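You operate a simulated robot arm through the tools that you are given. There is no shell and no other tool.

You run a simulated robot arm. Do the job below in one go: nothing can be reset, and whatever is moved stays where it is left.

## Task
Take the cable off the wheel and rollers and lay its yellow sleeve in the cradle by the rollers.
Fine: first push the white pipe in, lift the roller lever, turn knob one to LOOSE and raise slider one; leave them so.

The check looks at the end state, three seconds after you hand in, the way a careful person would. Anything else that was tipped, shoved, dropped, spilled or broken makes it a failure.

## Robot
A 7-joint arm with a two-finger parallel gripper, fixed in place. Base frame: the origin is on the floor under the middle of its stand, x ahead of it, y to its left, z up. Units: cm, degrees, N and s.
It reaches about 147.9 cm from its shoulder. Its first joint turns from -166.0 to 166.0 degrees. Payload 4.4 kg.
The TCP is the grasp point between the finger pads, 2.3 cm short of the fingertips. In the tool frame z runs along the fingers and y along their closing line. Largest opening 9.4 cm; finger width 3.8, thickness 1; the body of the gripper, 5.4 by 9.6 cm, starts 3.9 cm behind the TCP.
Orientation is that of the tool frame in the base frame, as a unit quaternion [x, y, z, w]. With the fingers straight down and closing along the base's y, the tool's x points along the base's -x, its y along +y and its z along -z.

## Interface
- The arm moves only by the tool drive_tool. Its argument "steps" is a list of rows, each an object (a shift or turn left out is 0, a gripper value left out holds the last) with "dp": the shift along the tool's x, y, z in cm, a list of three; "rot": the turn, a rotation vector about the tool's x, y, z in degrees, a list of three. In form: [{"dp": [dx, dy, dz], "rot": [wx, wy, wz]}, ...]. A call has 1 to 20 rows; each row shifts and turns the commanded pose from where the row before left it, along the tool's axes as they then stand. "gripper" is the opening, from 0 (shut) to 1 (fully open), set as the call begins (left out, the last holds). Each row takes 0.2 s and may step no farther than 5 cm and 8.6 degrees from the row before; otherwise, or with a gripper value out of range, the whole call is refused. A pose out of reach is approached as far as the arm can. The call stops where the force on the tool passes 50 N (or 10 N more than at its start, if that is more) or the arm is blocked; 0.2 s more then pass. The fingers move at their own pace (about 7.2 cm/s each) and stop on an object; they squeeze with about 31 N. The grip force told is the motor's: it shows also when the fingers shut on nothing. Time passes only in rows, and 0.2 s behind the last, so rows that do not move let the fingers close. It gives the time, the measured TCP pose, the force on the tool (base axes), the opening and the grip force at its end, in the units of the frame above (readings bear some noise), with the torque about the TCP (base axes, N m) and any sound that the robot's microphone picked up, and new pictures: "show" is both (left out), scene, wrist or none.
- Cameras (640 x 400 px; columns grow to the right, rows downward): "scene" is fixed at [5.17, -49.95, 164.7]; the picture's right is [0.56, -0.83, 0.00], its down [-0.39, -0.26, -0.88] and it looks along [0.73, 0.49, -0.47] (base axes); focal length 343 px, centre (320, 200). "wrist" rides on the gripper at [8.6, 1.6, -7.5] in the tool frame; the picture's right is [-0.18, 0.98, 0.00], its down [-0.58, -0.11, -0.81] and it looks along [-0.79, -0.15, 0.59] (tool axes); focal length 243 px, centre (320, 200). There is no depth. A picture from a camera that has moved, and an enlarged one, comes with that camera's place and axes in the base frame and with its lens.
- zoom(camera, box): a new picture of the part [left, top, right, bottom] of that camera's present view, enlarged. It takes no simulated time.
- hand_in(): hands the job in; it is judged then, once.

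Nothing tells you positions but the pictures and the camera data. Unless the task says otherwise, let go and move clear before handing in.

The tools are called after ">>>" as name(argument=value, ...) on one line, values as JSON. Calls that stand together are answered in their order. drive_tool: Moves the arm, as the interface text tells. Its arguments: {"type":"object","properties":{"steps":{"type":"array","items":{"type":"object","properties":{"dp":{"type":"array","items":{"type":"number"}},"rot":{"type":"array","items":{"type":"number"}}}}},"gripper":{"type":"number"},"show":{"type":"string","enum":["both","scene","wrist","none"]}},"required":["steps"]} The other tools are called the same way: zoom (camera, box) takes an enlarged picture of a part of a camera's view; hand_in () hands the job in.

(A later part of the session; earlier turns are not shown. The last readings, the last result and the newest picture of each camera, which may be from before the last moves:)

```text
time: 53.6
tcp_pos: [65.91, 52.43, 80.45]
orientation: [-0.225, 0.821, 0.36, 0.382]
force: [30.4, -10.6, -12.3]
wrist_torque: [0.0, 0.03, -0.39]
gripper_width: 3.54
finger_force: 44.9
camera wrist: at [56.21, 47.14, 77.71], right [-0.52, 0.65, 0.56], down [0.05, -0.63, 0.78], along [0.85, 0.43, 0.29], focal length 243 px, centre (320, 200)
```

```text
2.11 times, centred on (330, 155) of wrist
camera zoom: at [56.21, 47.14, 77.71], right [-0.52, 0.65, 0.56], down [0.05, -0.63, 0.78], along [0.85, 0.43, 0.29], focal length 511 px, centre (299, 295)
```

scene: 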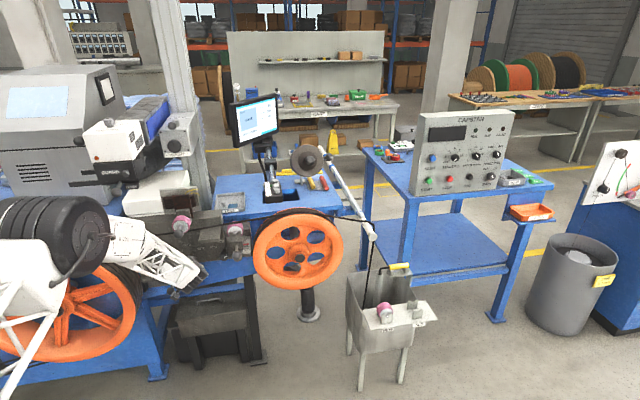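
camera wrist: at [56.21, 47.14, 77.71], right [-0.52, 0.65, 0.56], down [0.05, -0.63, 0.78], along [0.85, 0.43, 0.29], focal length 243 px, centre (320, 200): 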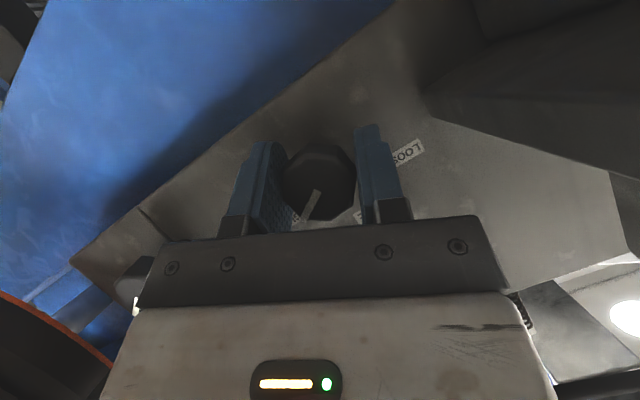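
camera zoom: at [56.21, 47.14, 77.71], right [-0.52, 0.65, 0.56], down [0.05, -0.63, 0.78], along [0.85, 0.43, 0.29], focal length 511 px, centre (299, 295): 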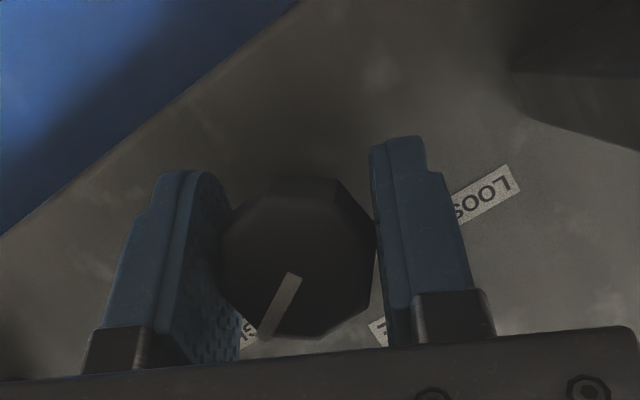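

The grip is firm but one pad is pushing harder (about 29 N toward +B). I'll shift slightly to centre the grip.

>>> drive_tool(steps=[{"dp": [-0.09, -0.23, -0.05]}, {"dp": [0, 0, 0]}], show="none")

```text
time: 54.2
tcp_pos: [65.89, 52.59, 80.46]
orientation: [-0.227, 0.82, 0.361, 0.381]
force: [-9.5, 18.7, -3.2]
wrist_torque: [-0.25, 0.21, 0.66]
gripper_width: 3.56
finger_force: 45.1
```

>>> drive_tool(steps=[{"dp": [0.035, 0.09, 0.02]}, {"dp": [0, 0, 0]}], show="none")

```text
time: 54.8
tcp_pos: [65.89, 52.49, 80.44]
orientation: [-0.225, 0.821, 0.36, 0.381]
force: [-12.7, 4.7, 0.8]
wrist_torque: [0.29, -0.23, 0.13]
gripper_width: 3.54
finger_force: 44.4
```

>>> drive_tool(steps=[{"rot": [3.75, 0, -6.5]}, {"rot": [3.75, 0, -6.5]}], show="none")

>>> zoom(camera="wrist", box=[180, 60, 480, 250])

```text
time: 55.4
tcp_pos: [66.01, 52.48, 80.56]
orientation: [-0.29, 0.813, 0.259, 0.434]
force: [5.5, 11.1, -8.0]
wrist_torque: [0.26, -0.23, -0.76]
gripper_width: 3.53
finger_force: 45.2
```

```text
2.11 times, centred on (330, 155) of wrist
camera zoom: at [56.81, 46.55, 76.99], right [-0.6, 0.73, 0.32], down [-0.11, -0.48, 0.87], along [0.79, 0.49, 0.36], focal length 511 px, centre (299, 295)
```

zoom: 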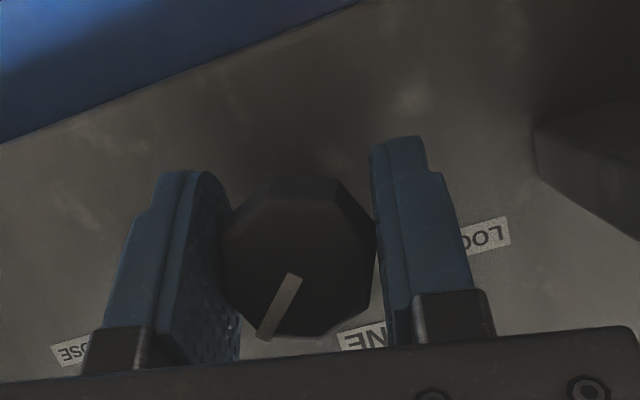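

The knob is turning with the gripper. Continuing this stroke.

>>> drive_tool(steps=[{"rot": [3.75, 0, -6.5]}, {"rot": [3.75, 0, -6.5]}, {"rot": [3.75, 0, -6.5]}, {"rot": [3.75, 0, -6.5]}], show="both")

>>> zoom(camera="wrist", box=[180, 60, 480, 250])

>>> zoom(camera="scene", box=[100, 200, 260, 320])

```text
time: 56.0
tcp_pos: [65.93, 52.53, 80.48]
orientation: [-0.353, 0.79, 0.167, 0.472]
force: [0.3, 15.4, -5.5]
wrist_torque: [-0.11, 0.07, -0.37]
gripper_width: 3.51
finger_force: 45.8
out of reach, approached as far as the arm can: row 2, 3
stopped in row 3: the force on the tool passed its limit at 74 N (the readings are from after the stop); the commanded pose is now the measured one
camera wrist: at [57.53, 45.8, 76.58], right [-0.65, 0.76, 0.09], down [-0.25, -0.33, 0.91], along [0.72, 0.57, 0.4], focal length 243 px, centre (320, 200)
```

scene: 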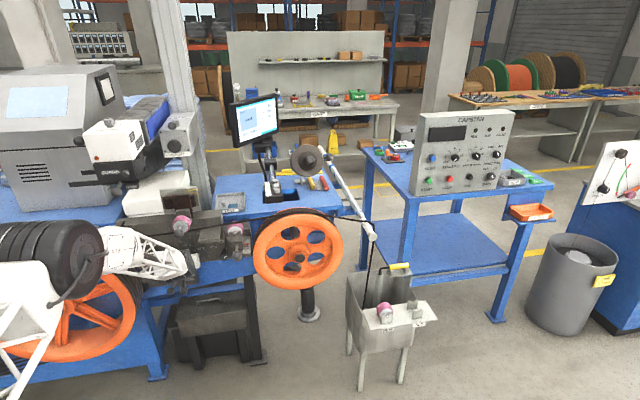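
wrist: 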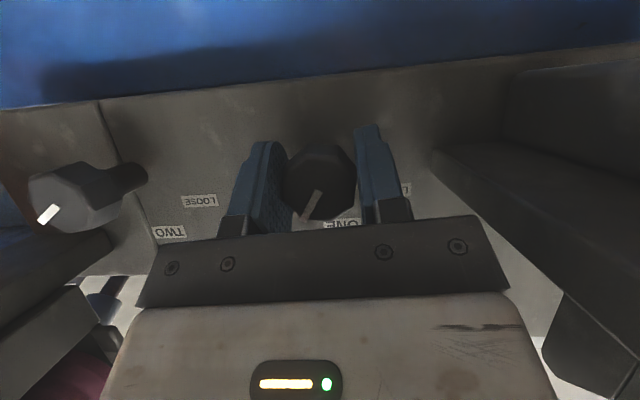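

```text
2.11 times, centred on (330, 155) of wrist
camera zoom: at [57.53, 45.8, 76.58], right [-0.65, 0.76, 0.09], down [-0.25, -0.33, 0.91], along [0.72, 0.57, 0.4], focal length 511 px, centre (299, 295)
```

zoom: 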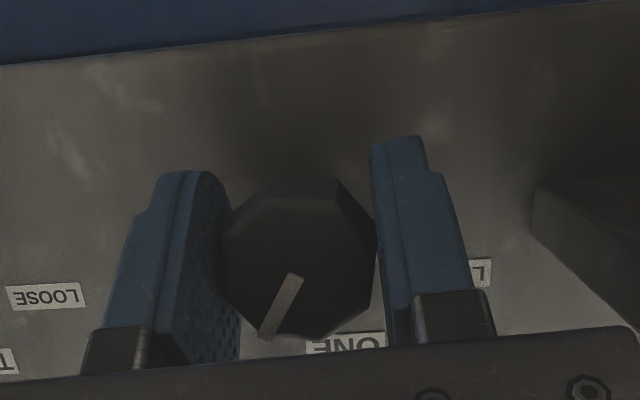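

```text
3.33 times, centred on (180, 260) of scene
camera zoom: at [5.17, -49.95, 164.7], right [0.56, -0.83, 0.0], down [-0.39, -0.26, -0.88], along [0.73, 0.49, -0.47], focal length 1143 px, centre (787, 0)
```

zoom: 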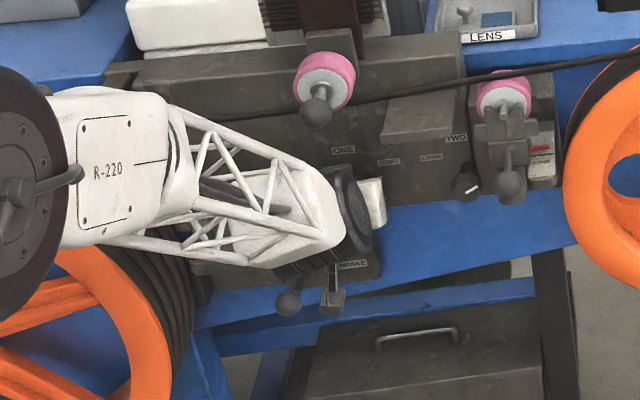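

That stroke turned the knob about 29° before the wrist reached its limit. I'll open, roll back +45° around the knob, and regrip for another stroke.

>>> drive_tool(steps=[{"dp": [0, 0, 0]}, {"dp": [0, 0, 0]}, {"rot": [-3.75, 0, 6.5]}, {"rot": [-3.75, 0, 6.5]}, {"rot": [-3.75, 0, 6.5]}, {"rot": [-3.75, 0, 6.5]}, {"rot": [-3.75, 0, 6.5]}, {"rot": [-3.75, 0, 6.5]}, {"dp": [0, 0, 0]}], gripper=0.64, show="both")

>>> zoom(camera="wrist", box=[180, 60, 480, 250])

>>> zoom(camera="scene", box=[100, 200, 260, 320])

```text
time: 58.0
tcp_pos: [65.99, 52.44, 80.58]
orientation: [-0.153, 0.815, 0.462, 0.314]
force: [0.9, -0.2, -0.3]
wrist_torque: [-0.03, -0.03, 0.01]
gripper_width: 6.04
finger_force: 0.1
camera wrist: at [55.88, 47.39, 78.74], right [-0.39, 0.51, 0.77], down [0.2, -0.77, 0.61], along [0.9, 0.39, 0.2], focal length 243 px, centre (320, 200)
```

scene: 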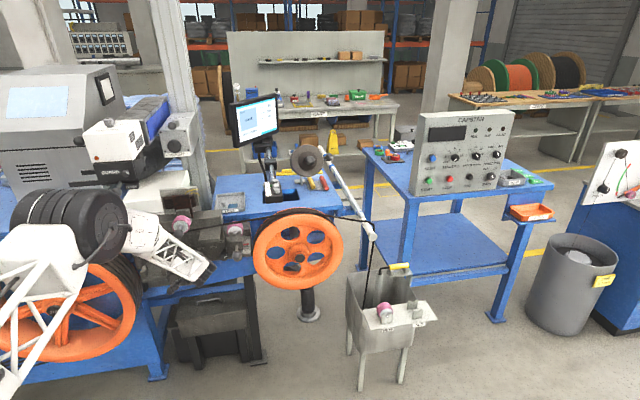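
wrist: 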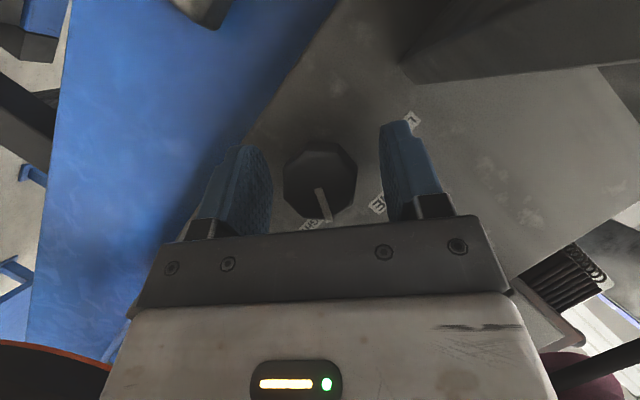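

```text
2.11 times, centred on (330, 155) of wrist
camera zoom: at [55.88, 47.39, 78.74], right [-0.39, 0.51, 0.77], down [0.2, -0.77, 0.61], along [0.9, 0.39, 0.2], focal length 511 px, centre (299, 295)
```

zoom: 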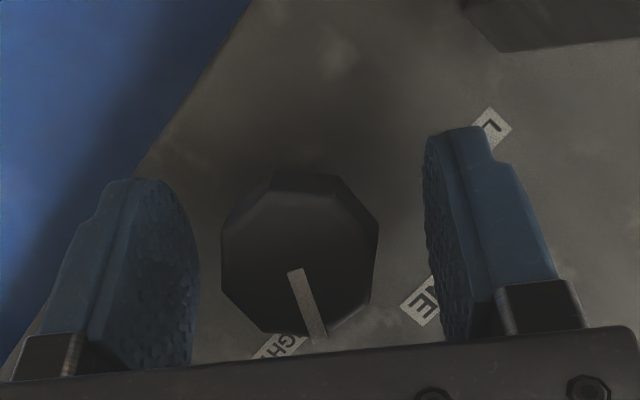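

```text
3.33 times, centred on (180, 260) of scene
camera zoom: at [5.17, -49.95, 164.7], right [0.56, -0.83, 0.0], down [-0.39, -0.26, -0.88], along [0.73, 0.49, -0.47], focal length 1143 px, centre (787, 0)
```

zoom: 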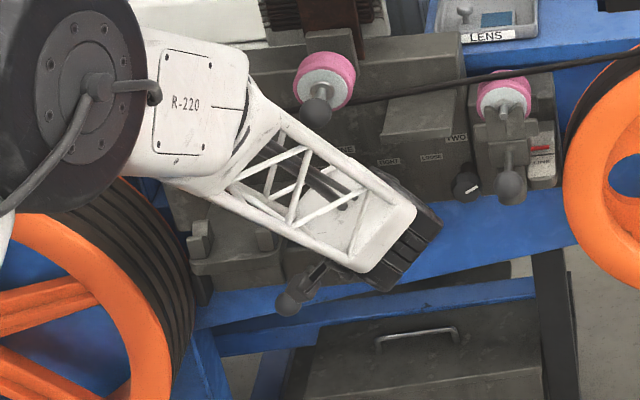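

>>> drive_tool(steps=[{"dp": [0, 0, 0]}, {"dp": [0, 0, 0]}, {"dp": [0, 0, 0]}], gripper=0, show="none")

>>> zoom(camera="wrist", box=[180, 60, 480, 250])

```text
time: 58.9
tcp_pos: [65.83, 52.5, 80.52]
orientation: [-0.154, 0.815, 0.463, 0.314]
force: [-6.6, 0.1, 4.4]
wrist_torque: [-0.06, 0.06, 0.22]
gripper_width: 3.53
finger_force: 44.9
```

```text
2.11 times, centred on (330, 155) of wrist
camera zoom: at [55.87, 47.39, 78.74], right [-0.39, 0.51, 0.77], down [0.2, -0.76, 0.61], along [0.9, 0.39, 0.2], focal length 511 px, centre (299, 295)
```

zoom: 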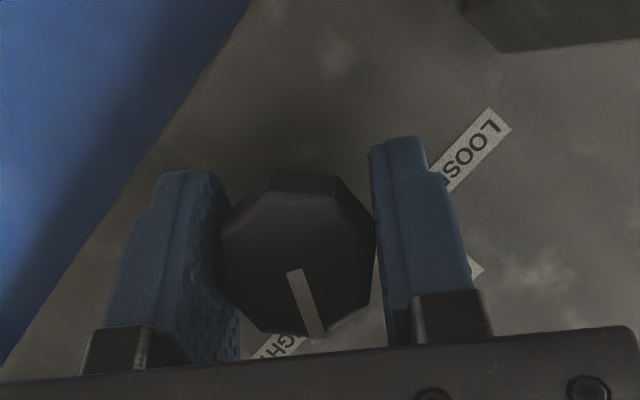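

Gripped with little side load. Turning counter-clockwise again.

>>> drive_tool(steps=[{"rot": [3.75, 0, -6.5]}, {"rot": [3.75, 0, -6.5]}, {"rot": [3.75, 0, -6.5]}, {"rot": [3.75, 0, -6.5]}, {"rot": [3.25, 0, -5.63]}], show="none")

>>> zoom(camera="wrist", box=[180, 60, 480, 250])

```text
time: 60.0
tcp_pos: [66.0, 52.52, 80.54]
orientation: [-0.319, 0.804, 0.226, 0.447]
force: [-17.9, 21.4, 10.6]
wrist_torque: [-0.06, 0.1, -0.37]
gripper_width: 3.53
finger_force: 45.0
```

```text
2.11 times, centred on (330, 155) of wrist
camera zoom: at [57.14, 46.18, 76.89], right [-0.63, 0.74, 0.24], down [-0.16, -0.42, 0.89], along [0.76, 0.53, 0.38], focal length 511 px, centre (299, 295)
```

zoom: 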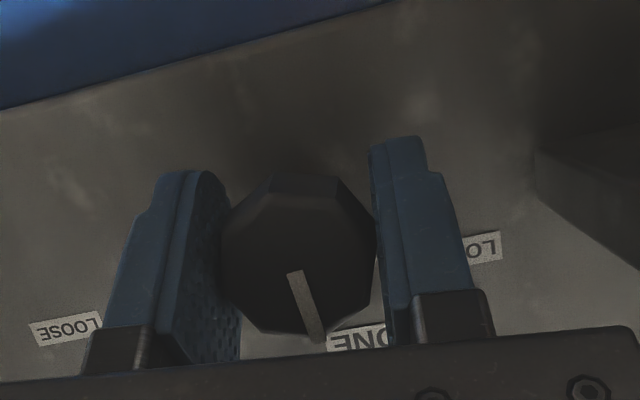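

>>> drive_tool(steps=[{"dp": [0, 0.1, 0], "rot": [2.0, 0, -3.46]}, {"dp": [0, 0.05, 0], "rot": [2.0, 0, -3.46]}], show="none")

>>> drive_tool(steps=[{"dp": [0, 0, 0]}, {"dp": [0, 0, 0]}, {"rot": [-3.75, 0, 6.5]}, {"rot": [-3.75, 0, 6.5]}, {"rot": [-3.75, 0, 6.5]}, {"rot": [-3.75, 0, 6.5]}, {"rot": [-3.75, 0, 6.5]}, {"rot": [-3.75, 0, 6.5]}, {"dp": [0, 0, 0]}], gripper=0.64, show="none")

>>> zoom(camera="wrist", box=[180, 60, 480, 250])

```text
time: 60.6
tcp_pos: [66.02, 52.48, 80.58]
orientation: [-0.351, 0.791, 0.17, 0.472]
force: [-10.5, -18.8, 19.9]
wrist_torque: [0.42, -0.44, -0.2]
gripper_width: 3.51
finger_force: 44.9
```

```text
time: 62.6
tcp_pos: [65.89, 52.59, 80.46]
orientation: [-0.151, 0.815, 0.465, 0.312]
force: [0.8, -0.1, -0.4]
wrist_torque: [0.0, -0.03, -0.04]
gripper_width: 6.01
finger_force: 0.0
```

```text
2.11 times, centred on (330, 155) of wrist
camera zoom: at [55.78, 47.52, 78.74], right [-0.39, 0.5, 0.77], down [0.2, -0.77, 0.61], along [0.9, 0.39, 0.19], focal length 511 px, centre (299, 295)
```

zoom: 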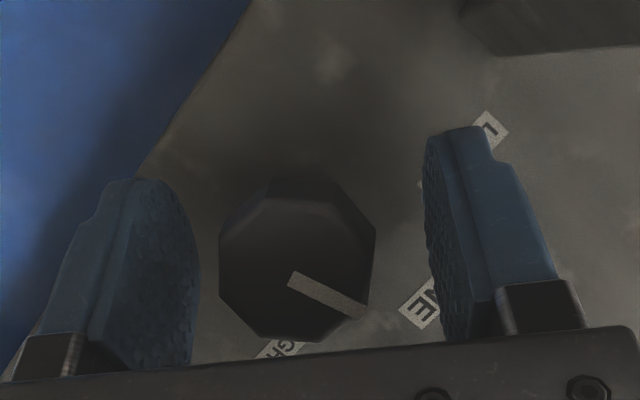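

The pointer now passes ONE (straight up). Regripping for the next stroke.

>>> drive_tool(steps=[{"dp": [0, 0, 0]}, {"dp": [0, 0, 0]}, {"dp": [0, 0, 0]}], gripper=0, show="none")

>>> drive_tool(steps=[{"rot": [3.75, 0, -6.5]}, {"rot": [3.75, 0, -6.5]}, {"rot": [3.75, 0, -6.5]}, {"rot": [3.75, 0, -6.5]}, {"rot": [3.25, 0, -5.63]}], show="none")

>>> zoom(camera="wrist", box=[180, 60, 480, 250])

```text
time: 63.5
tcp_pos: [65.98, 52.59, 80.53]
orientation: [-0.152, 0.815, 0.465, 0.311]
force: [12.4, -2.0, -6.6]
wrist_torque: [-0.05, 0.06, -0.13]
gripper_width: 3.52
finger_force: 45.4
```

```text
time: 64.1
tcp_pos: [65.9, 52.57, 80.52]
orientation: [-0.222, 0.821, 0.372, 0.371]
force: [17.9, 6.0, -9.0]
wrist_torque: [-0.27, 0.28, -0.28]
gripper_width: 3.53
finger_force: 45.2
stopped in row 3: the force on the tool passed its limit at 58 N (the readings are from after the stop); the commanded pose is now the measured one
```

```text
2.11 times, centred on (330, 155) of wrist
camera zoom: at [56.21, 47.08, 77.79], right [-0.51, 0.63, 0.58], down [0.07, -0.64, 0.76], along [0.85, 0.44, 0.28], focal length 511 px, centre (299, 295)
```

zoom: 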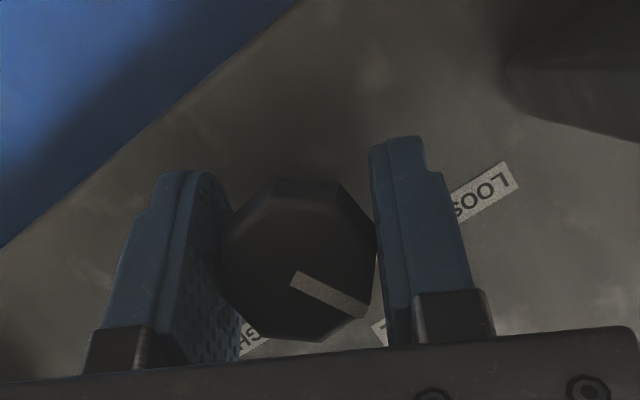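

>>> drive_tool(steps=[{"rot": [2.0, 0, -3.46]}, {"rot": [2.0, 0, -3.46]}], show="none")

```text
time: 64.7
tcp_pos: [65.95, 52.57, 80.47]
orientation: [-0.257, 0.819, 0.319, 0.401]
force: [12.8, 5.8, -10.1]
wrist_torque: [0.51, -0.52, -0.3]
gripper_width: 3.56
finger_force: 45.1
```

>>> drive_tool(steps=[{"rot": [2.5, 0, -4.33]}, {"rot": [2.5, 0, -4.33]}, {"rot": [2.5, 0, -4.33]}], show="none")

>>> zoom(camera="wrist", box=[180, 60, 480, 250])

```text
time: 65.5
tcp_pos: [65.89, 52.51, 80.4]
orientation: [-0.323, 0.803, 0.218, 0.45]
force: [24.7, 14.9, -16.6]
wrist_torque: [0.47, -0.49, -0.23]
gripper_width: 3.55
finger_force: 45.4
```

```text
2.11 times, centred on (330, 155) of wrist
camera zoom: at [57.15, 46.14, 76.76], right [-0.63, 0.74, 0.22], down [-0.17, -0.41, 0.9], along [0.76, 0.53, 0.38], focal length 511 px, centre (299, 295)
```

zoom: 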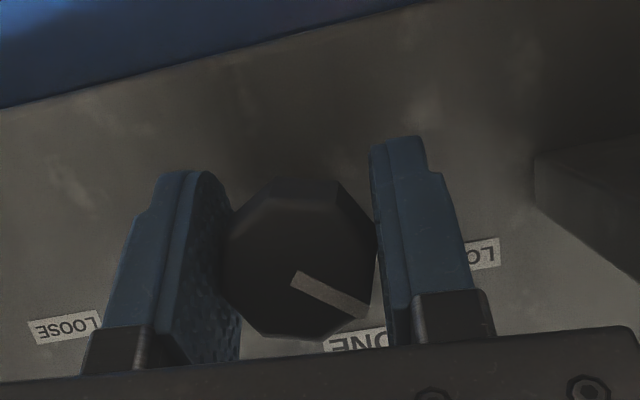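

>>> drive_tool(steps=[{"rot": [2.0, 0, -3.46]}, {"rot": [2.0, 0, -3.46]}], show="none")

>>> drive_tool(steps=[{"dp": [0, 0, 0]}, {"dp": [0, 0, 0]}, {"rot": [-3.75, 0, 6.5]}, {"rot": [-3.75, 0, 6.5]}, {"rot": [-3.75, 0, 6.5]}, {"dp": [0, 0, 0]}], gripper=0.64, show="none")

>>> zoom(camera="wrist", box=[180, 60, 480, 250])

```text
time: 66.1
tcp_pos: [66.0, 52.46, 80.44]
orientation: [-0.359, 0.788, 0.161, 0.474]
force: [15.0, -0.1, -8.4]
wrist_torque: [0.24, -0.22, -0.21]
gripper_width: 3.55
finger_force: 44.8
```

```text
time: 67.5
tcp_pos: [65.85, 52.49, 80.44]
orientation: [-0.259, 0.819, 0.317, 0.403]
force: [0.0, 0.4, -0.3]
wrist_torque: [0.03, 0.0, 0.01]
gripper_width: 6.04
finger_force: 0.1
```

```text
2.11 times, centred on (330, 155) of wrist
camera zoom: at [56.47, 46.8, 77.39], right [-0.57, 0.68, 0.46], down [-0.01, -0.56, 0.83], along [0.82, 0.47, 0.33], focal length 511 px, centre (299, 295)
```

zoom: 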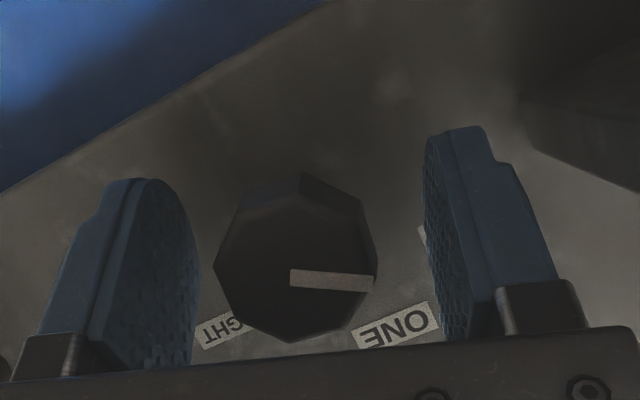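

The pointer is now at about 150°, mirroring where it started for TIGHT, so it's on LOOSE. I'll grip once more and nudge a few degrees to make sure it's at its end.

>>> drive_tool(steps=[{"dp": [0, 0, 0]}, {"dp": [0, 0, 0]}, {"dp": [0, 0, 0]}, {"rot": [1.5, 0, -2.6]}, {"rot": [1.5, 0, -2.6]}, {"rot": [1.5, 0, -2.6]}], gripper=0, show="none")

>>> zoom(camera="wrist", box=[180, 60, 480, 250])

```text
time: 68.9
tcp_pos: [65.94, 52.39, 80.33]
orientation: [-0.3, 0.811, 0.256, 0.432]
force: [30.1, -16.3, -22.7]
wrist_torque: [0.79, 0.3, -0.19]
gripper_width: 3.55
finger_force: 45.0
```

```text
2.11 times, centred on (330, 155) of wrist
camera zoom: at [56.82, 46.36, 76.84], right [-0.61, 0.73, 0.31], down [-0.11, -0.46, 0.88], along [0.78, 0.51, 0.36], focal length 511 px, centre (299, 295)
```

zoom: 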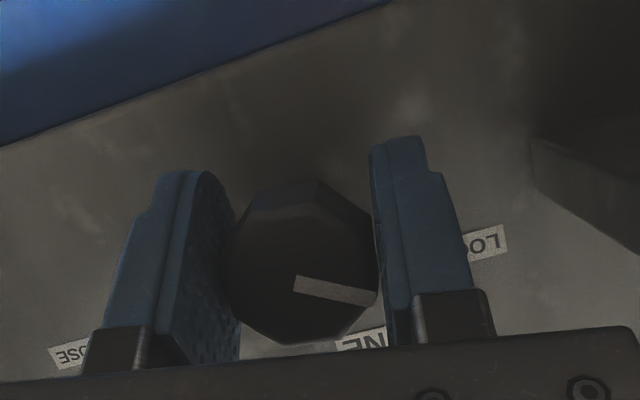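

The knob doesn't go further, so it's at its LOOSE stop. I'll release and back straight out, then look at the knob and slider one.

>>> drive_tool(steps=[{"dp": [0, 0, 0]}, {"dp": [0, 0, 0]}, {"dp": [1.0, 0, -1.73]}, {"dp": [1.5, 0, -2.6]}, {"dp": [1.5, 0, -2.6]}, {"dp": [1.5, 0, -2.6]}, {"dp": [0, 0, 0]}], gripper=0.64, show="both")

>>> zoom(camera="wrist", box=[180, 60, 480, 250])

>>> zoom(camera="scene", box=[100, 180, 260, 300])

```text
time: 70.5
tcp_pos: [58.34, 44.6, 80.6]
orientation: [-0.299, 0.811, 0.257, 0.432]
force: [-0.4, 0.3, 0.5]
wrist_torque: [0.02, 0.05, -0.04]
gripper_width: 6.05
finger_force: 0.1
camera wrist: at [49.28, 38.58, 77.07], right [-0.61, 0.73, 0.31], down [-0.11, -0.47, 0.88], along [0.78, 0.51, 0.36], focal length 243 px, centre (320, 200)
```

scene: 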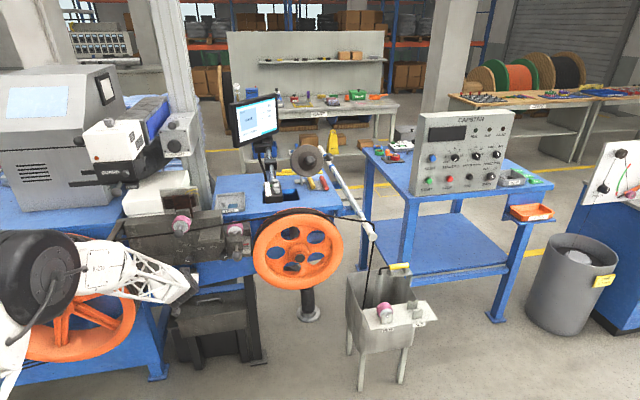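
wrist: 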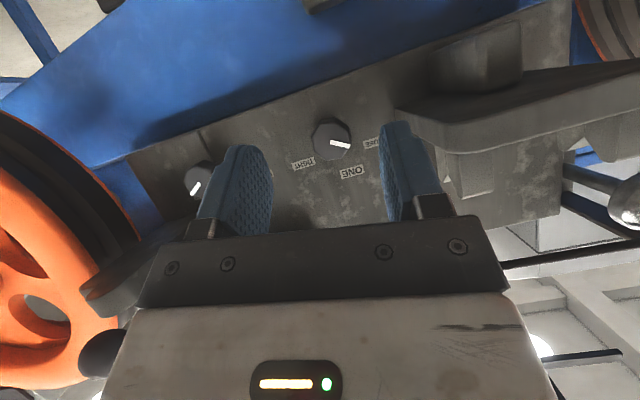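

```text
2.11 times, centred on (330, 155) of wrist
camera zoom: at [49.28, 38.58, 77.07], right [-0.61, 0.73, 0.31], down [-0.11, -0.47, 0.88], along [0.78, 0.51, 0.36], focal length 511 px, centre (299, 295)
```

zoom: 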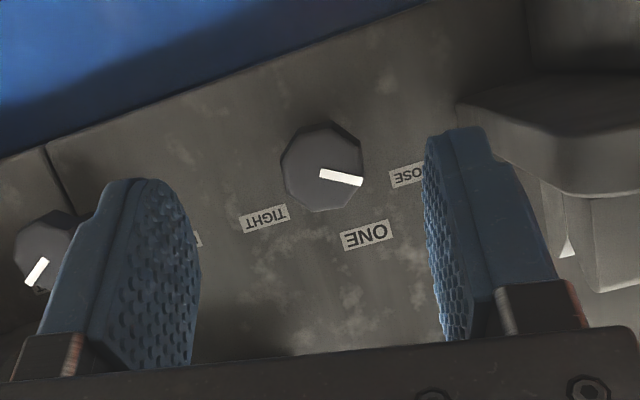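

```text
3.33 times, centred on (180, 240) of scene
camera zoom: at [5.17, -49.95, 164.7], right [0.56, -0.83, 0.0], down [-0.39, -0.26, -0.88], along [0.73, 0.49, -0.47], focal length 1143 px, centre (787, 67)
```

zoom: 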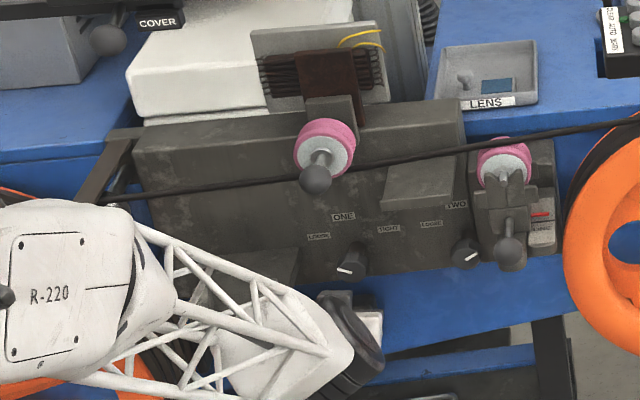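

Knob one now points at LOOSE. Next is slider one: its ball handle is at about (60.1,46.1,98.6). I'll back off and rise to that height, still in front of it.

>>> drive_tool(steps=[{"dp": [1.67, 0, -2.89]}, {"dp": [1.67, 0, -2.89]}, {"dp": [1.67, 0, -2.89]}, {"dp": [-3.08, 0.57, -1.78]}, {"dp": [-3.08, 0.57, -1.78]}, {"dp": [-3.08, 0.57, -1.78]}, {"dp": [-3.08, 0.57, -1.78]}, {"dp": [-3.08, 0.57, -1.78]}, {"dp": [0, 0, 0]}], show="both")

>>> zoom(camera="wrist", box=[180, 20, 480, 230])

```text
time: 72.5
tcp_pos: [51.16, 37.46, 98.7]
orientation: [-0.3, 0.811, 0.256, 0.432]
force: [0.8, -0.1, -0.1]
wrist_torque: [0.0, -0.01, -0.03]
gripper_width: 6.01
finger_force: 0.1
camera wrist: at [42.15, 31.36, 95.18], right [-0.61, 0.73, 0.31], down [-0.11, -0.47, 0.88], along [0.78, 0.51, 0.36], focal length 243 px, centre (320, 200)
```

scene: 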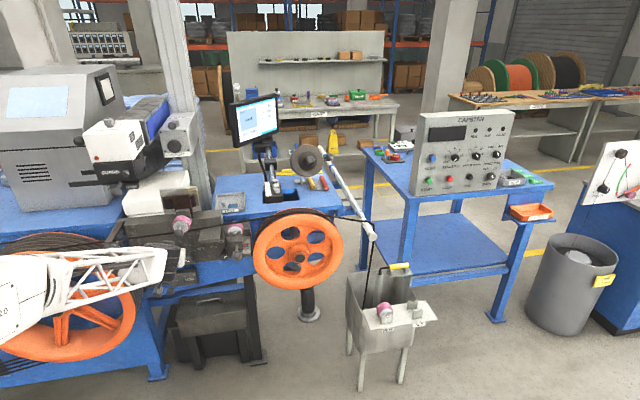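
wrist: 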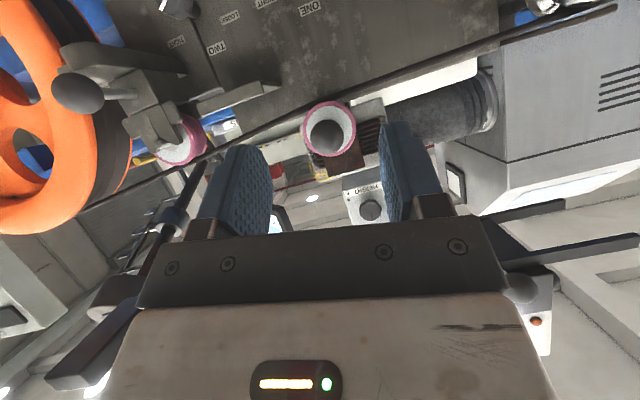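

```text
1.90 times, centred on (330, 125) of wrist
camera zoom: at [42.15, 31.36, 95.18], right [-0.61, 0.73, 0.31], down [-0.11, -0.47, 0.88], along [0.78, 0.51, 0.36], focal length 462 px, centre (301, 343)
```

zoom: 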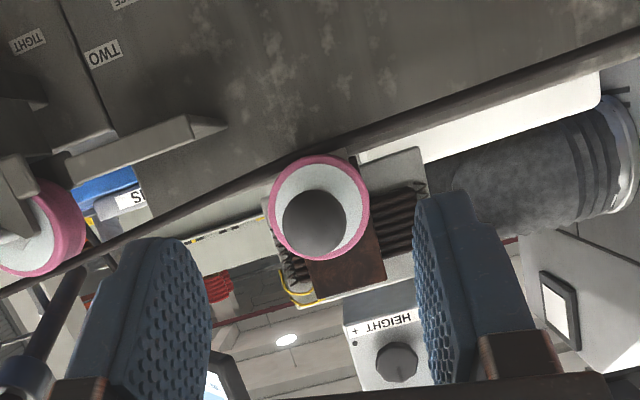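

The ball is dead ahead between the fingers. Advancing over it and closing.

>>> drive_tool(steps=[{"dp": [-1.49, -0.06, 2.72]}, {"dp": [-1.49, -0.06, 2.72]}, {"dp": [-1.49, -0.06, 2.72]}, {"dp": [-1.49, -0.06, 2.72]}, {"dp": [0, 0, 0]}], show="none")

>>> zoom(camera="wrist", box=[180, 60, 480, 250])

>>> zoom(camera="scene", box=[100, 170, 260, 290])

```text
time: 73.7
tcp_pos: [59.87, 46.09, 98.24]
orientation: [-0.3, 0.811, 0.257, 0.432]
force: [-0.5, 0.8, 1.0]
wrist_torque: [0.01, -0.02, 0.0]
gripper_width: 6.03
finger_force: 0.1
```

```text
2.11 times, centred on (330, 155) of wrist
camera zoom: at [50.8, 39.99, 94.72], right [-0.61, 0.73, 0.31], down [-0.11, -0.47, 0.88], along [0.78, 0.51, 0.36], focal length 511 px, centre (299, 295)
```

zoom: 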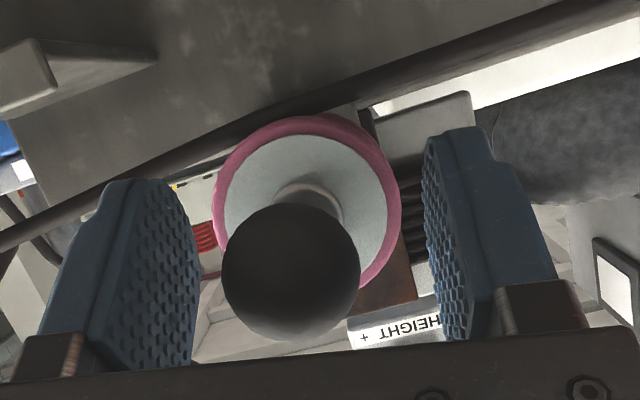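

```text
3.33 times, centred on (180, 230) of scene
camera zoom: at [5.17, -49.95, 164.7], right [0.56, -0.83, 0.0], down [-0.39, -0.26, -0.88], along [0.73, 0.49, -0.47], focal length 1143 px, centre (787, 100)
```

zoom: 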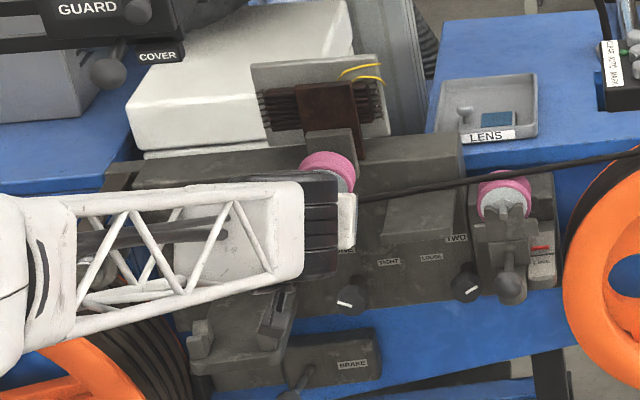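

>>> drive_tool(steps=[{"dp": [0, 0, 0]}, {"dp": [0, 0, 0]}, {"dp": [0, 0, 0]}], gripper=0, show="none")

>>> zoom(camera="wrist", box=[180, 60, 480, 250])

```text
time: 74.4
tcp_pos: [60.04, 46.0, 98.25]
orientation: [-0.297, 0.812, 0.254, 0.434]
force: [19.4, -4.9, -1.9]
wrist_torque: [0.11, -0.03, 0.08]
gripper_width: 3.12
finger_force: 45.0
stopped in row 3: the force on the tool passed its limit at 52 N (the readings are from after the stop); the commanded pose is now the measured one
```

```text
2.11 times, centred on (330, 155) of wrist
camera zoom: at [50.93, 39.85, 94.71], right [-0.61, 0.73, 0.31], down [-0.11, -0.46, 0.88], along [0.78, 0.5, 0.36], focal length 511 px, centre (299, 295)
```

zoom: 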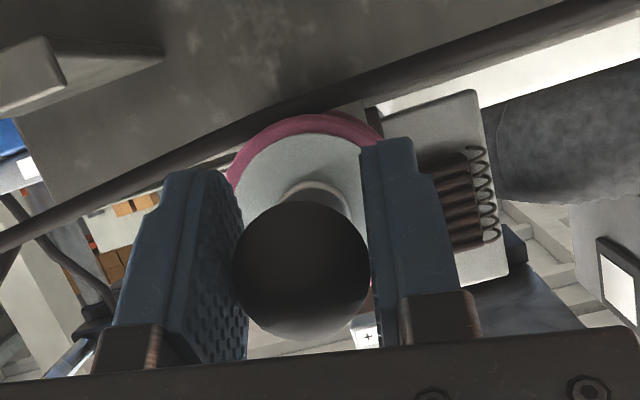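

Ball gripped (3.1 cm). I'll lift gently straight up.

>>> drive_tool(steps=[{"dp": [-0.03, -0.12, 0]}, {"dp": [-0.855, 0.158, -0.494]}, {"dp": [-0.855, 0.158, -0.494]}], show="none")

>>> zoom(camera="wrist", box=[180, 60, 480, 250])

>>> zoom(camera="scene", box=[100, 170, 260, 290])

```text
time: 75.2
tcp_pos: [59.97, 45.9, 100.08]
orientation: [-0.3, 0.81, 0.256, 0.433]
force: [-34.2, -4.4, -4.7]
wrist_torque: [0.12, -0.14, -0.01]
gripper_width: 3.14
finger_force: 44.7
```

```text
2.11 times, centred on (330, 155) of wrist
camera zoom: at [50.95, 39.82, 96.64], right [-0.61, 0.73, 0.31], down [-0.11, -0.46, 0.88], along [0.78, 0.5, 0.36], focal length 511 px, centre (299, 295)
```

zoom: 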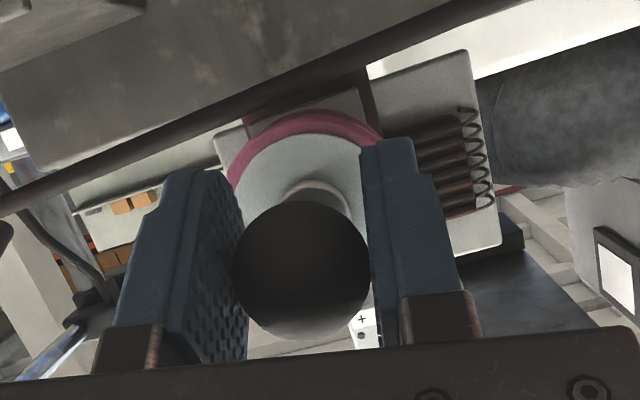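

```text
3.33 times, centred on (180, 230) of scene
camera zoom: at [5.17, -49.95, 164.7], right [0.56, -0.83, 0.0], down [-0.39, -0.26, -0.88], along [0.73, 0.49, -0.47], focal length 1143 px, centre (787, 100)
```

zoom: 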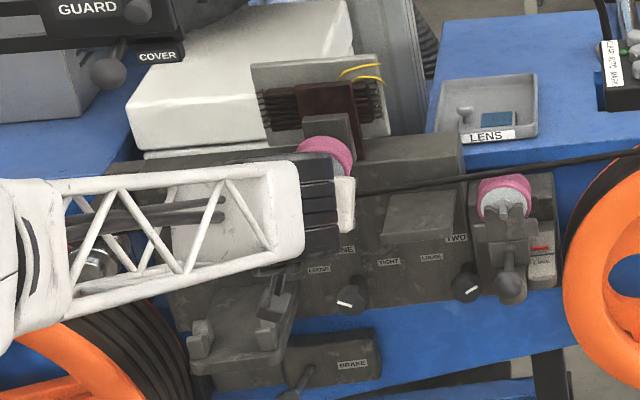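

The slider moves freely (about 5 N). I'll ease the side load and continue upward.

>>> drive_tool(steps=[{"dp": [0.06, 0.1, -0.08]}, {"dp": [-0.855, 0.158, -0.494]}, {"dp": [-0.855, 0.158, -0.494]}], show="none")

>>> zoom(camera="scene", box=[100, 170, 260, 290])

```text
time: 76.0
tcp_pos: [60.08, 45.95, 102.46]
orientation: [-0.297, 0.811, 0.255, 0.435]
force: [18.7, 9.4, 3.0]
wrist_torque: [0.55, -0.85, -0.07]
gripper_width: 3.16
finger_force: 45.5
```

```text
3.33 times, centred on (180, 230) of scene
camera zoom: at [5.17, -49.95, 164.7], right [0.56, -0.83, 0.0], down [-0.39, -0.26, -0.88], along [0.73, 0.49, -0.47], focal length 1143 px, centre (787, 100)
```

zoom: 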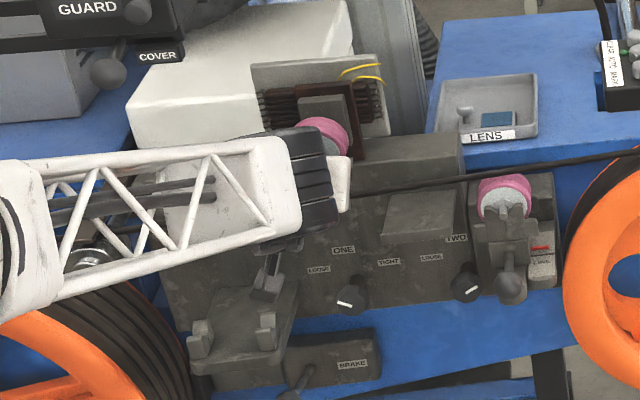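

>>> drive_tool(steps=[{"dp": [-0.9, 0.16, -0.42]}, {"dp": [-0.855, 0.158, -0.494]}, {"dp": [-0.855, 0.158, -0.494]}], show="none")

>>> zoom(camera="scene", box=[100, 170, 260, 290])

>>> zoom(camera="wrist", box=[180, 60, 480, 250])

```text
time: 76.7
tcp_pos: [60.01, 45.7, 103.46]
orientation: [-0.298, 0.814, 0.253, 0.429]
force: [28.0, 10.0, -9.2]
wrist_torque: [0.02, -0.22, 0.0]
gripper_width: 3.16
finger_force: 44.8
stopped in row 3: the force on the tool passed its limit at 80 N (the readings are from after the stop); the commanded pose is now the measured one
```

```text
3.33 times, centred on (180, 230) of scene
camera zoom: at [5.17, -49.95, 164.7], right [0.56, -0.83, 0.0], down [-0.39, -0.26, -0.88], along [0.73, 0.49, -0.47], focal length 1143 px, centre (787, 100)
```

zoom: 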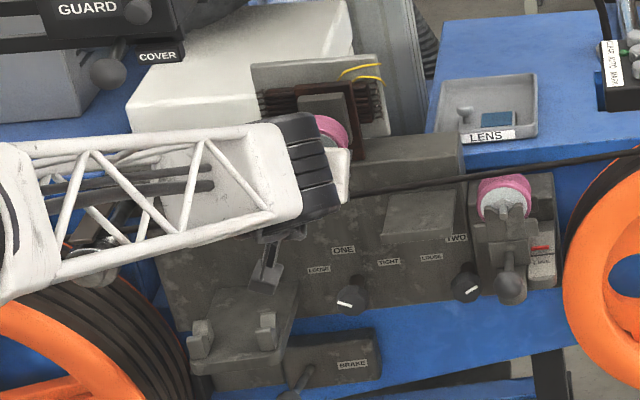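

```text
2.11 times, centred on (330, 155) of wrist
camera zoom: at [50.89, 39.69, 100.01], right [-0.61, 0.73, 0.31], down [-0.1, -0.46, 0.88], along [0.79, 0.5, 0.35], focal length 511 px, centre (299, 295)
```

zoom: 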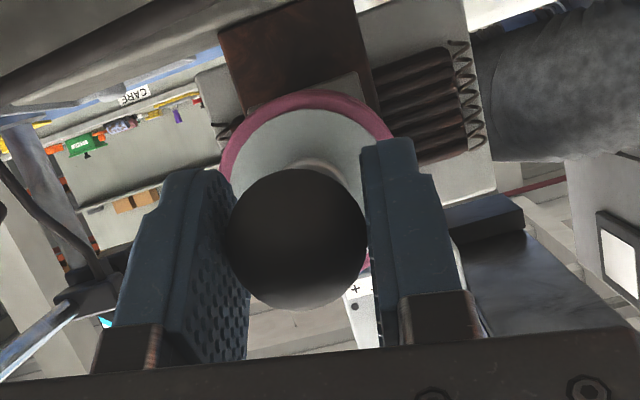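

The slider reached its upper stop after about 5 cm. I'll release the ball and check that it stays.

>>> drive_tool(steps=[{"dp": [0, 0, 0]}, {"dp": [0, 0, 0]}, {"dp": [0, 0, 0]}], gripper=0.64, show="none")

>>> zoom(camera="wrist", box=[180, 60, 480, 250])

```text
time: 77.5
tcp_pos: [59.79, 45.76, 103.37]
orientation: [-0.297, 0.814, 0.253, 0.43]
force: [-0.7, -0.6, -0.2]
wrist_torque: [0.02, 0.01, 0.02]
gripper_width: 6.04
finger_force: 0.0
```

```text
2.11 times, centred on (330, 155) of wrist
camera zoom: at [50.83, 39.7, 100.07], right [-0.61, 0.73, 0.31], down [-0.1, -0.46, 0.88], along [0.79, 0.5, 0.35], focal length 511 px, centre (299, 295)
```

zoom: 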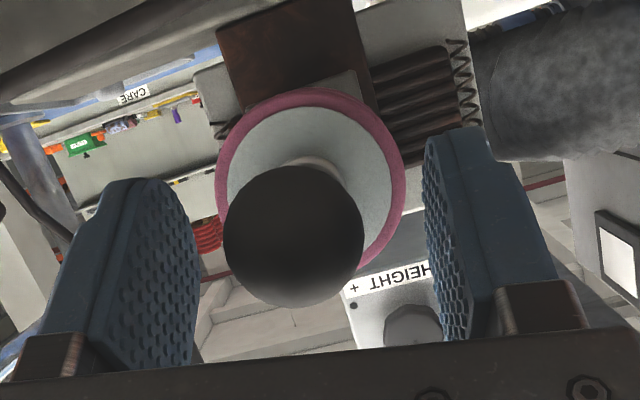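

Slider one stays up. All four preparation steps are done. I'll back out and move toward the wheel side, in front of everything, to plan lifting the cable off.

>>> drive_tool(steps=[{"dp": [1.5, 0, -2.6]}, {"dp": [1.5, 0, -2.6]}, {"dp": [1.5, 0, -2.6]}, {"dp": [1.5, 0, -2.6]}, {"dp": [0.5, 0, -0.9]}], show="both")

>>> zoom(camera="scene", box=[100, 170, 260, 290])

```text
time: 78.7
tcp_pos: [50.8, 36.43, 103.54]
orientation: [-0.297, 0.814, 0.253, 0.431]
force: [0.0, 0.4, 0.4]
wrist_torque: [-0.01, -0.01, 0.0]
gripper_width: 6.01
finger_force: 0.0
camera wrist: at [41.63, 30.34, 100.23], right [-0.61, 0.73, 0.31], down [-0.1, -0.46, 0.88], along [0.79, 0.5, 0.35], focal length 243 px, centre (320, 200)
```

scene: 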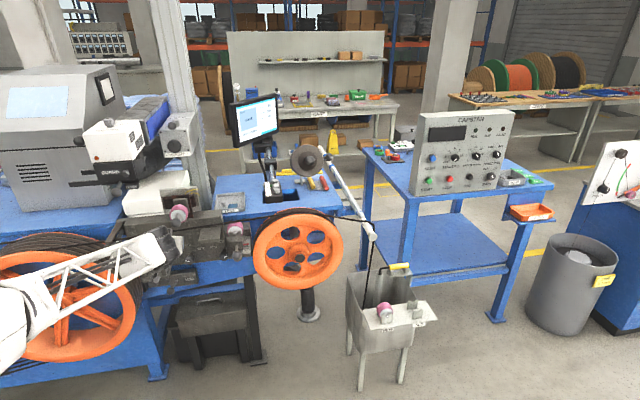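
wrist: 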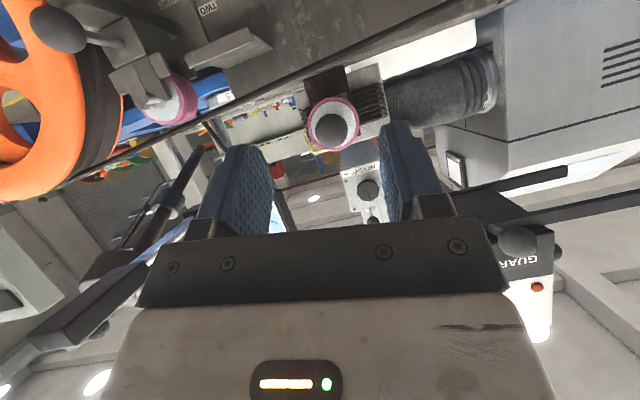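

```text
3.33 times, centred on (180, 230) of scene
camera zoom: at [5.17, -49.95, 164.7], right [0.56, -0.83, 0.0], down [-0.39, -0.26, -0.88], along [0.73, 0.49, -0.47], focal length 1143 px, centre (787, 100)
```

zoom: 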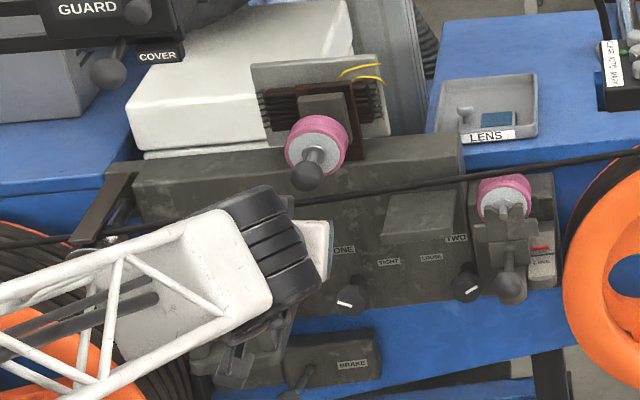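

>>> drive_tool(steps=[{"dp": [-1.29, -4.1, -1.6]}, {"dp": [-1.29, -4.1, -1.6]}, {"dp": [-1.29, -4.1, -1.6]}, {"dp": [-1.29, -4.1, -1.6]}, {"dp": [-1.29, -4.1, -1.6]}, {"dp": [-1.29, -4.1, -1.6]}, {"dp": [-1.29, -4.1, -1.6]}, {"dp": [-1.29, -4.1, -1.6]}, {"dp": [0, 0, 0]}], show="scene")

```text
time: 80.7
tcp_pos: [71.61, 8.09, 113.57]
orientation: [-0.297, 0.814, 0.254, 0.429]
force: [0.3, -0.6, 0.1]
wrist_torque: [0.0, -0.01, -0.02]
gripper_width: 6.03
finger_force: 0.0
```

scene: 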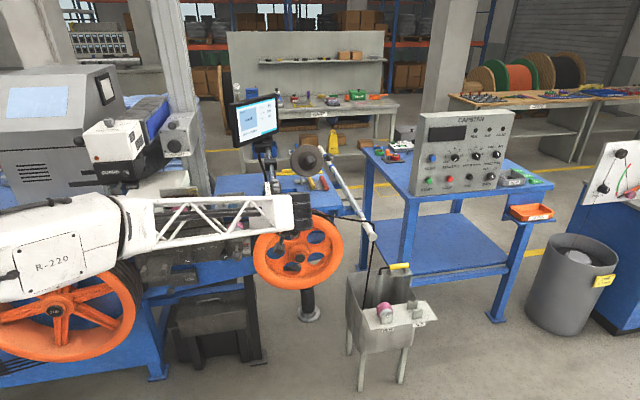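

>>> drive_tool(steps=[{"rot": [1.41, 0.61, 7.5]}, {"rot": [1.41, 0.61, 7.5]}, {"rot": [1.41, 0.61, 7.5]}, {"rot": [1.41, 0.61, 7.5]}, {"rot": [1.41, 0.61, 7.5]}, {"rot": [1.41, 0.61, 7.5]}, {"rot": [1.41, 0.61, 7.5]}, {"rot": [1.41, 0.61, 7.5]}, {"rot": [1.41, 0.61, 7.5]}, {"rot": [1.41, 0.61, 7.5]}, {"rot": [1.41, 0.61, 7.5]}, {"dp": [0, 0, 0]}], show="both")

```text
time: 83.3
tcp_pos: [71.45, 7.94, 113.67]
orientation: [0.354, 0.853, 0.354, 0.146]
force: [-0.2, -0.4, -1.0]
wrist_torque: [-0.01, -0.01, 0.0]
gripper_width: 6.05
finger_force: 0.1
camera wrist: at [62.55, 11.21, 120.08], right [0.62, 0.36, 0.69], down [-0.05, -0.87, 0.49], along [0.78, -0.34, -0.53], focal length 243 px, centre (320, 200)
```

scene: 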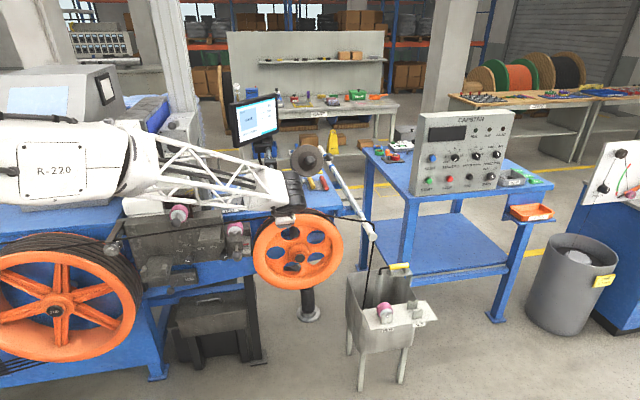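
wrist: 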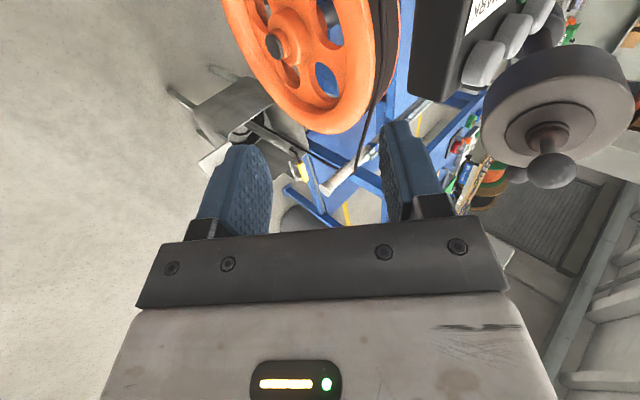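

>>> zoom(camera="wrist", box=[240, 60, 440, 220])

>>> zoom(camera="scene", box=[300, 190, 400, 260])

>>> zoom(camera="scene", box=[220, 180, 360, 290])

```text
2.50 times, centred on (340, 140) of wrist
camera zoom: at [62.55, 11.21, 120.08], right [0.62, 0.36, 0.69], down [-0.05, -0.87, 0.49], along [0.78, -0.34, -0.53], focal length 606 px, centre (270, 350)
```

zoom: 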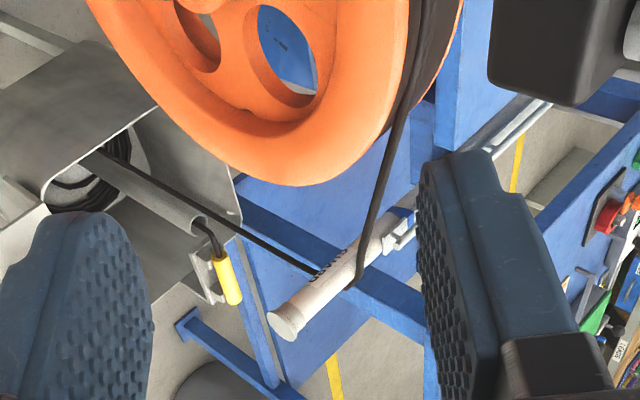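

```text
5.71 times, centred on (350, 225) of scene
camera zoom: at [5.17, -49.95, 164.7], right [0.56, -0.83, 0.0], down [-0.39, -0.26, -0.88], along [0.73, 0.49, -0.47], focal length 1960 px, centre (149, 57)
```

zoom: 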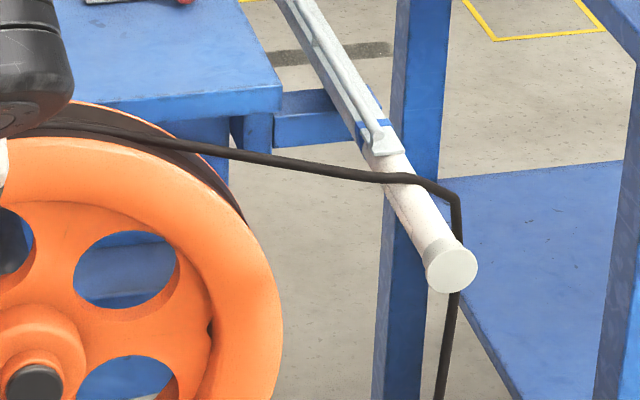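

```text
3.64 times, centred on (290, 235) of scene
camera zoom: at [5.17, -49.95, 164.7], right [0.56, -0.83, 0.0], down [-0.39, -0.26, -0.88], along [0.73, 0.49, -0.47], focal length 1247 px, centre (429, 73)
```

zoom: 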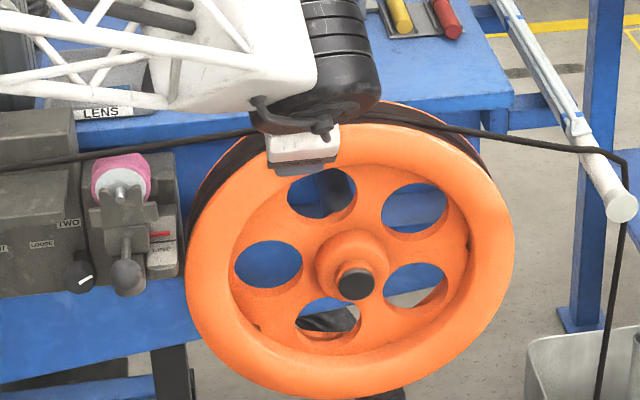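

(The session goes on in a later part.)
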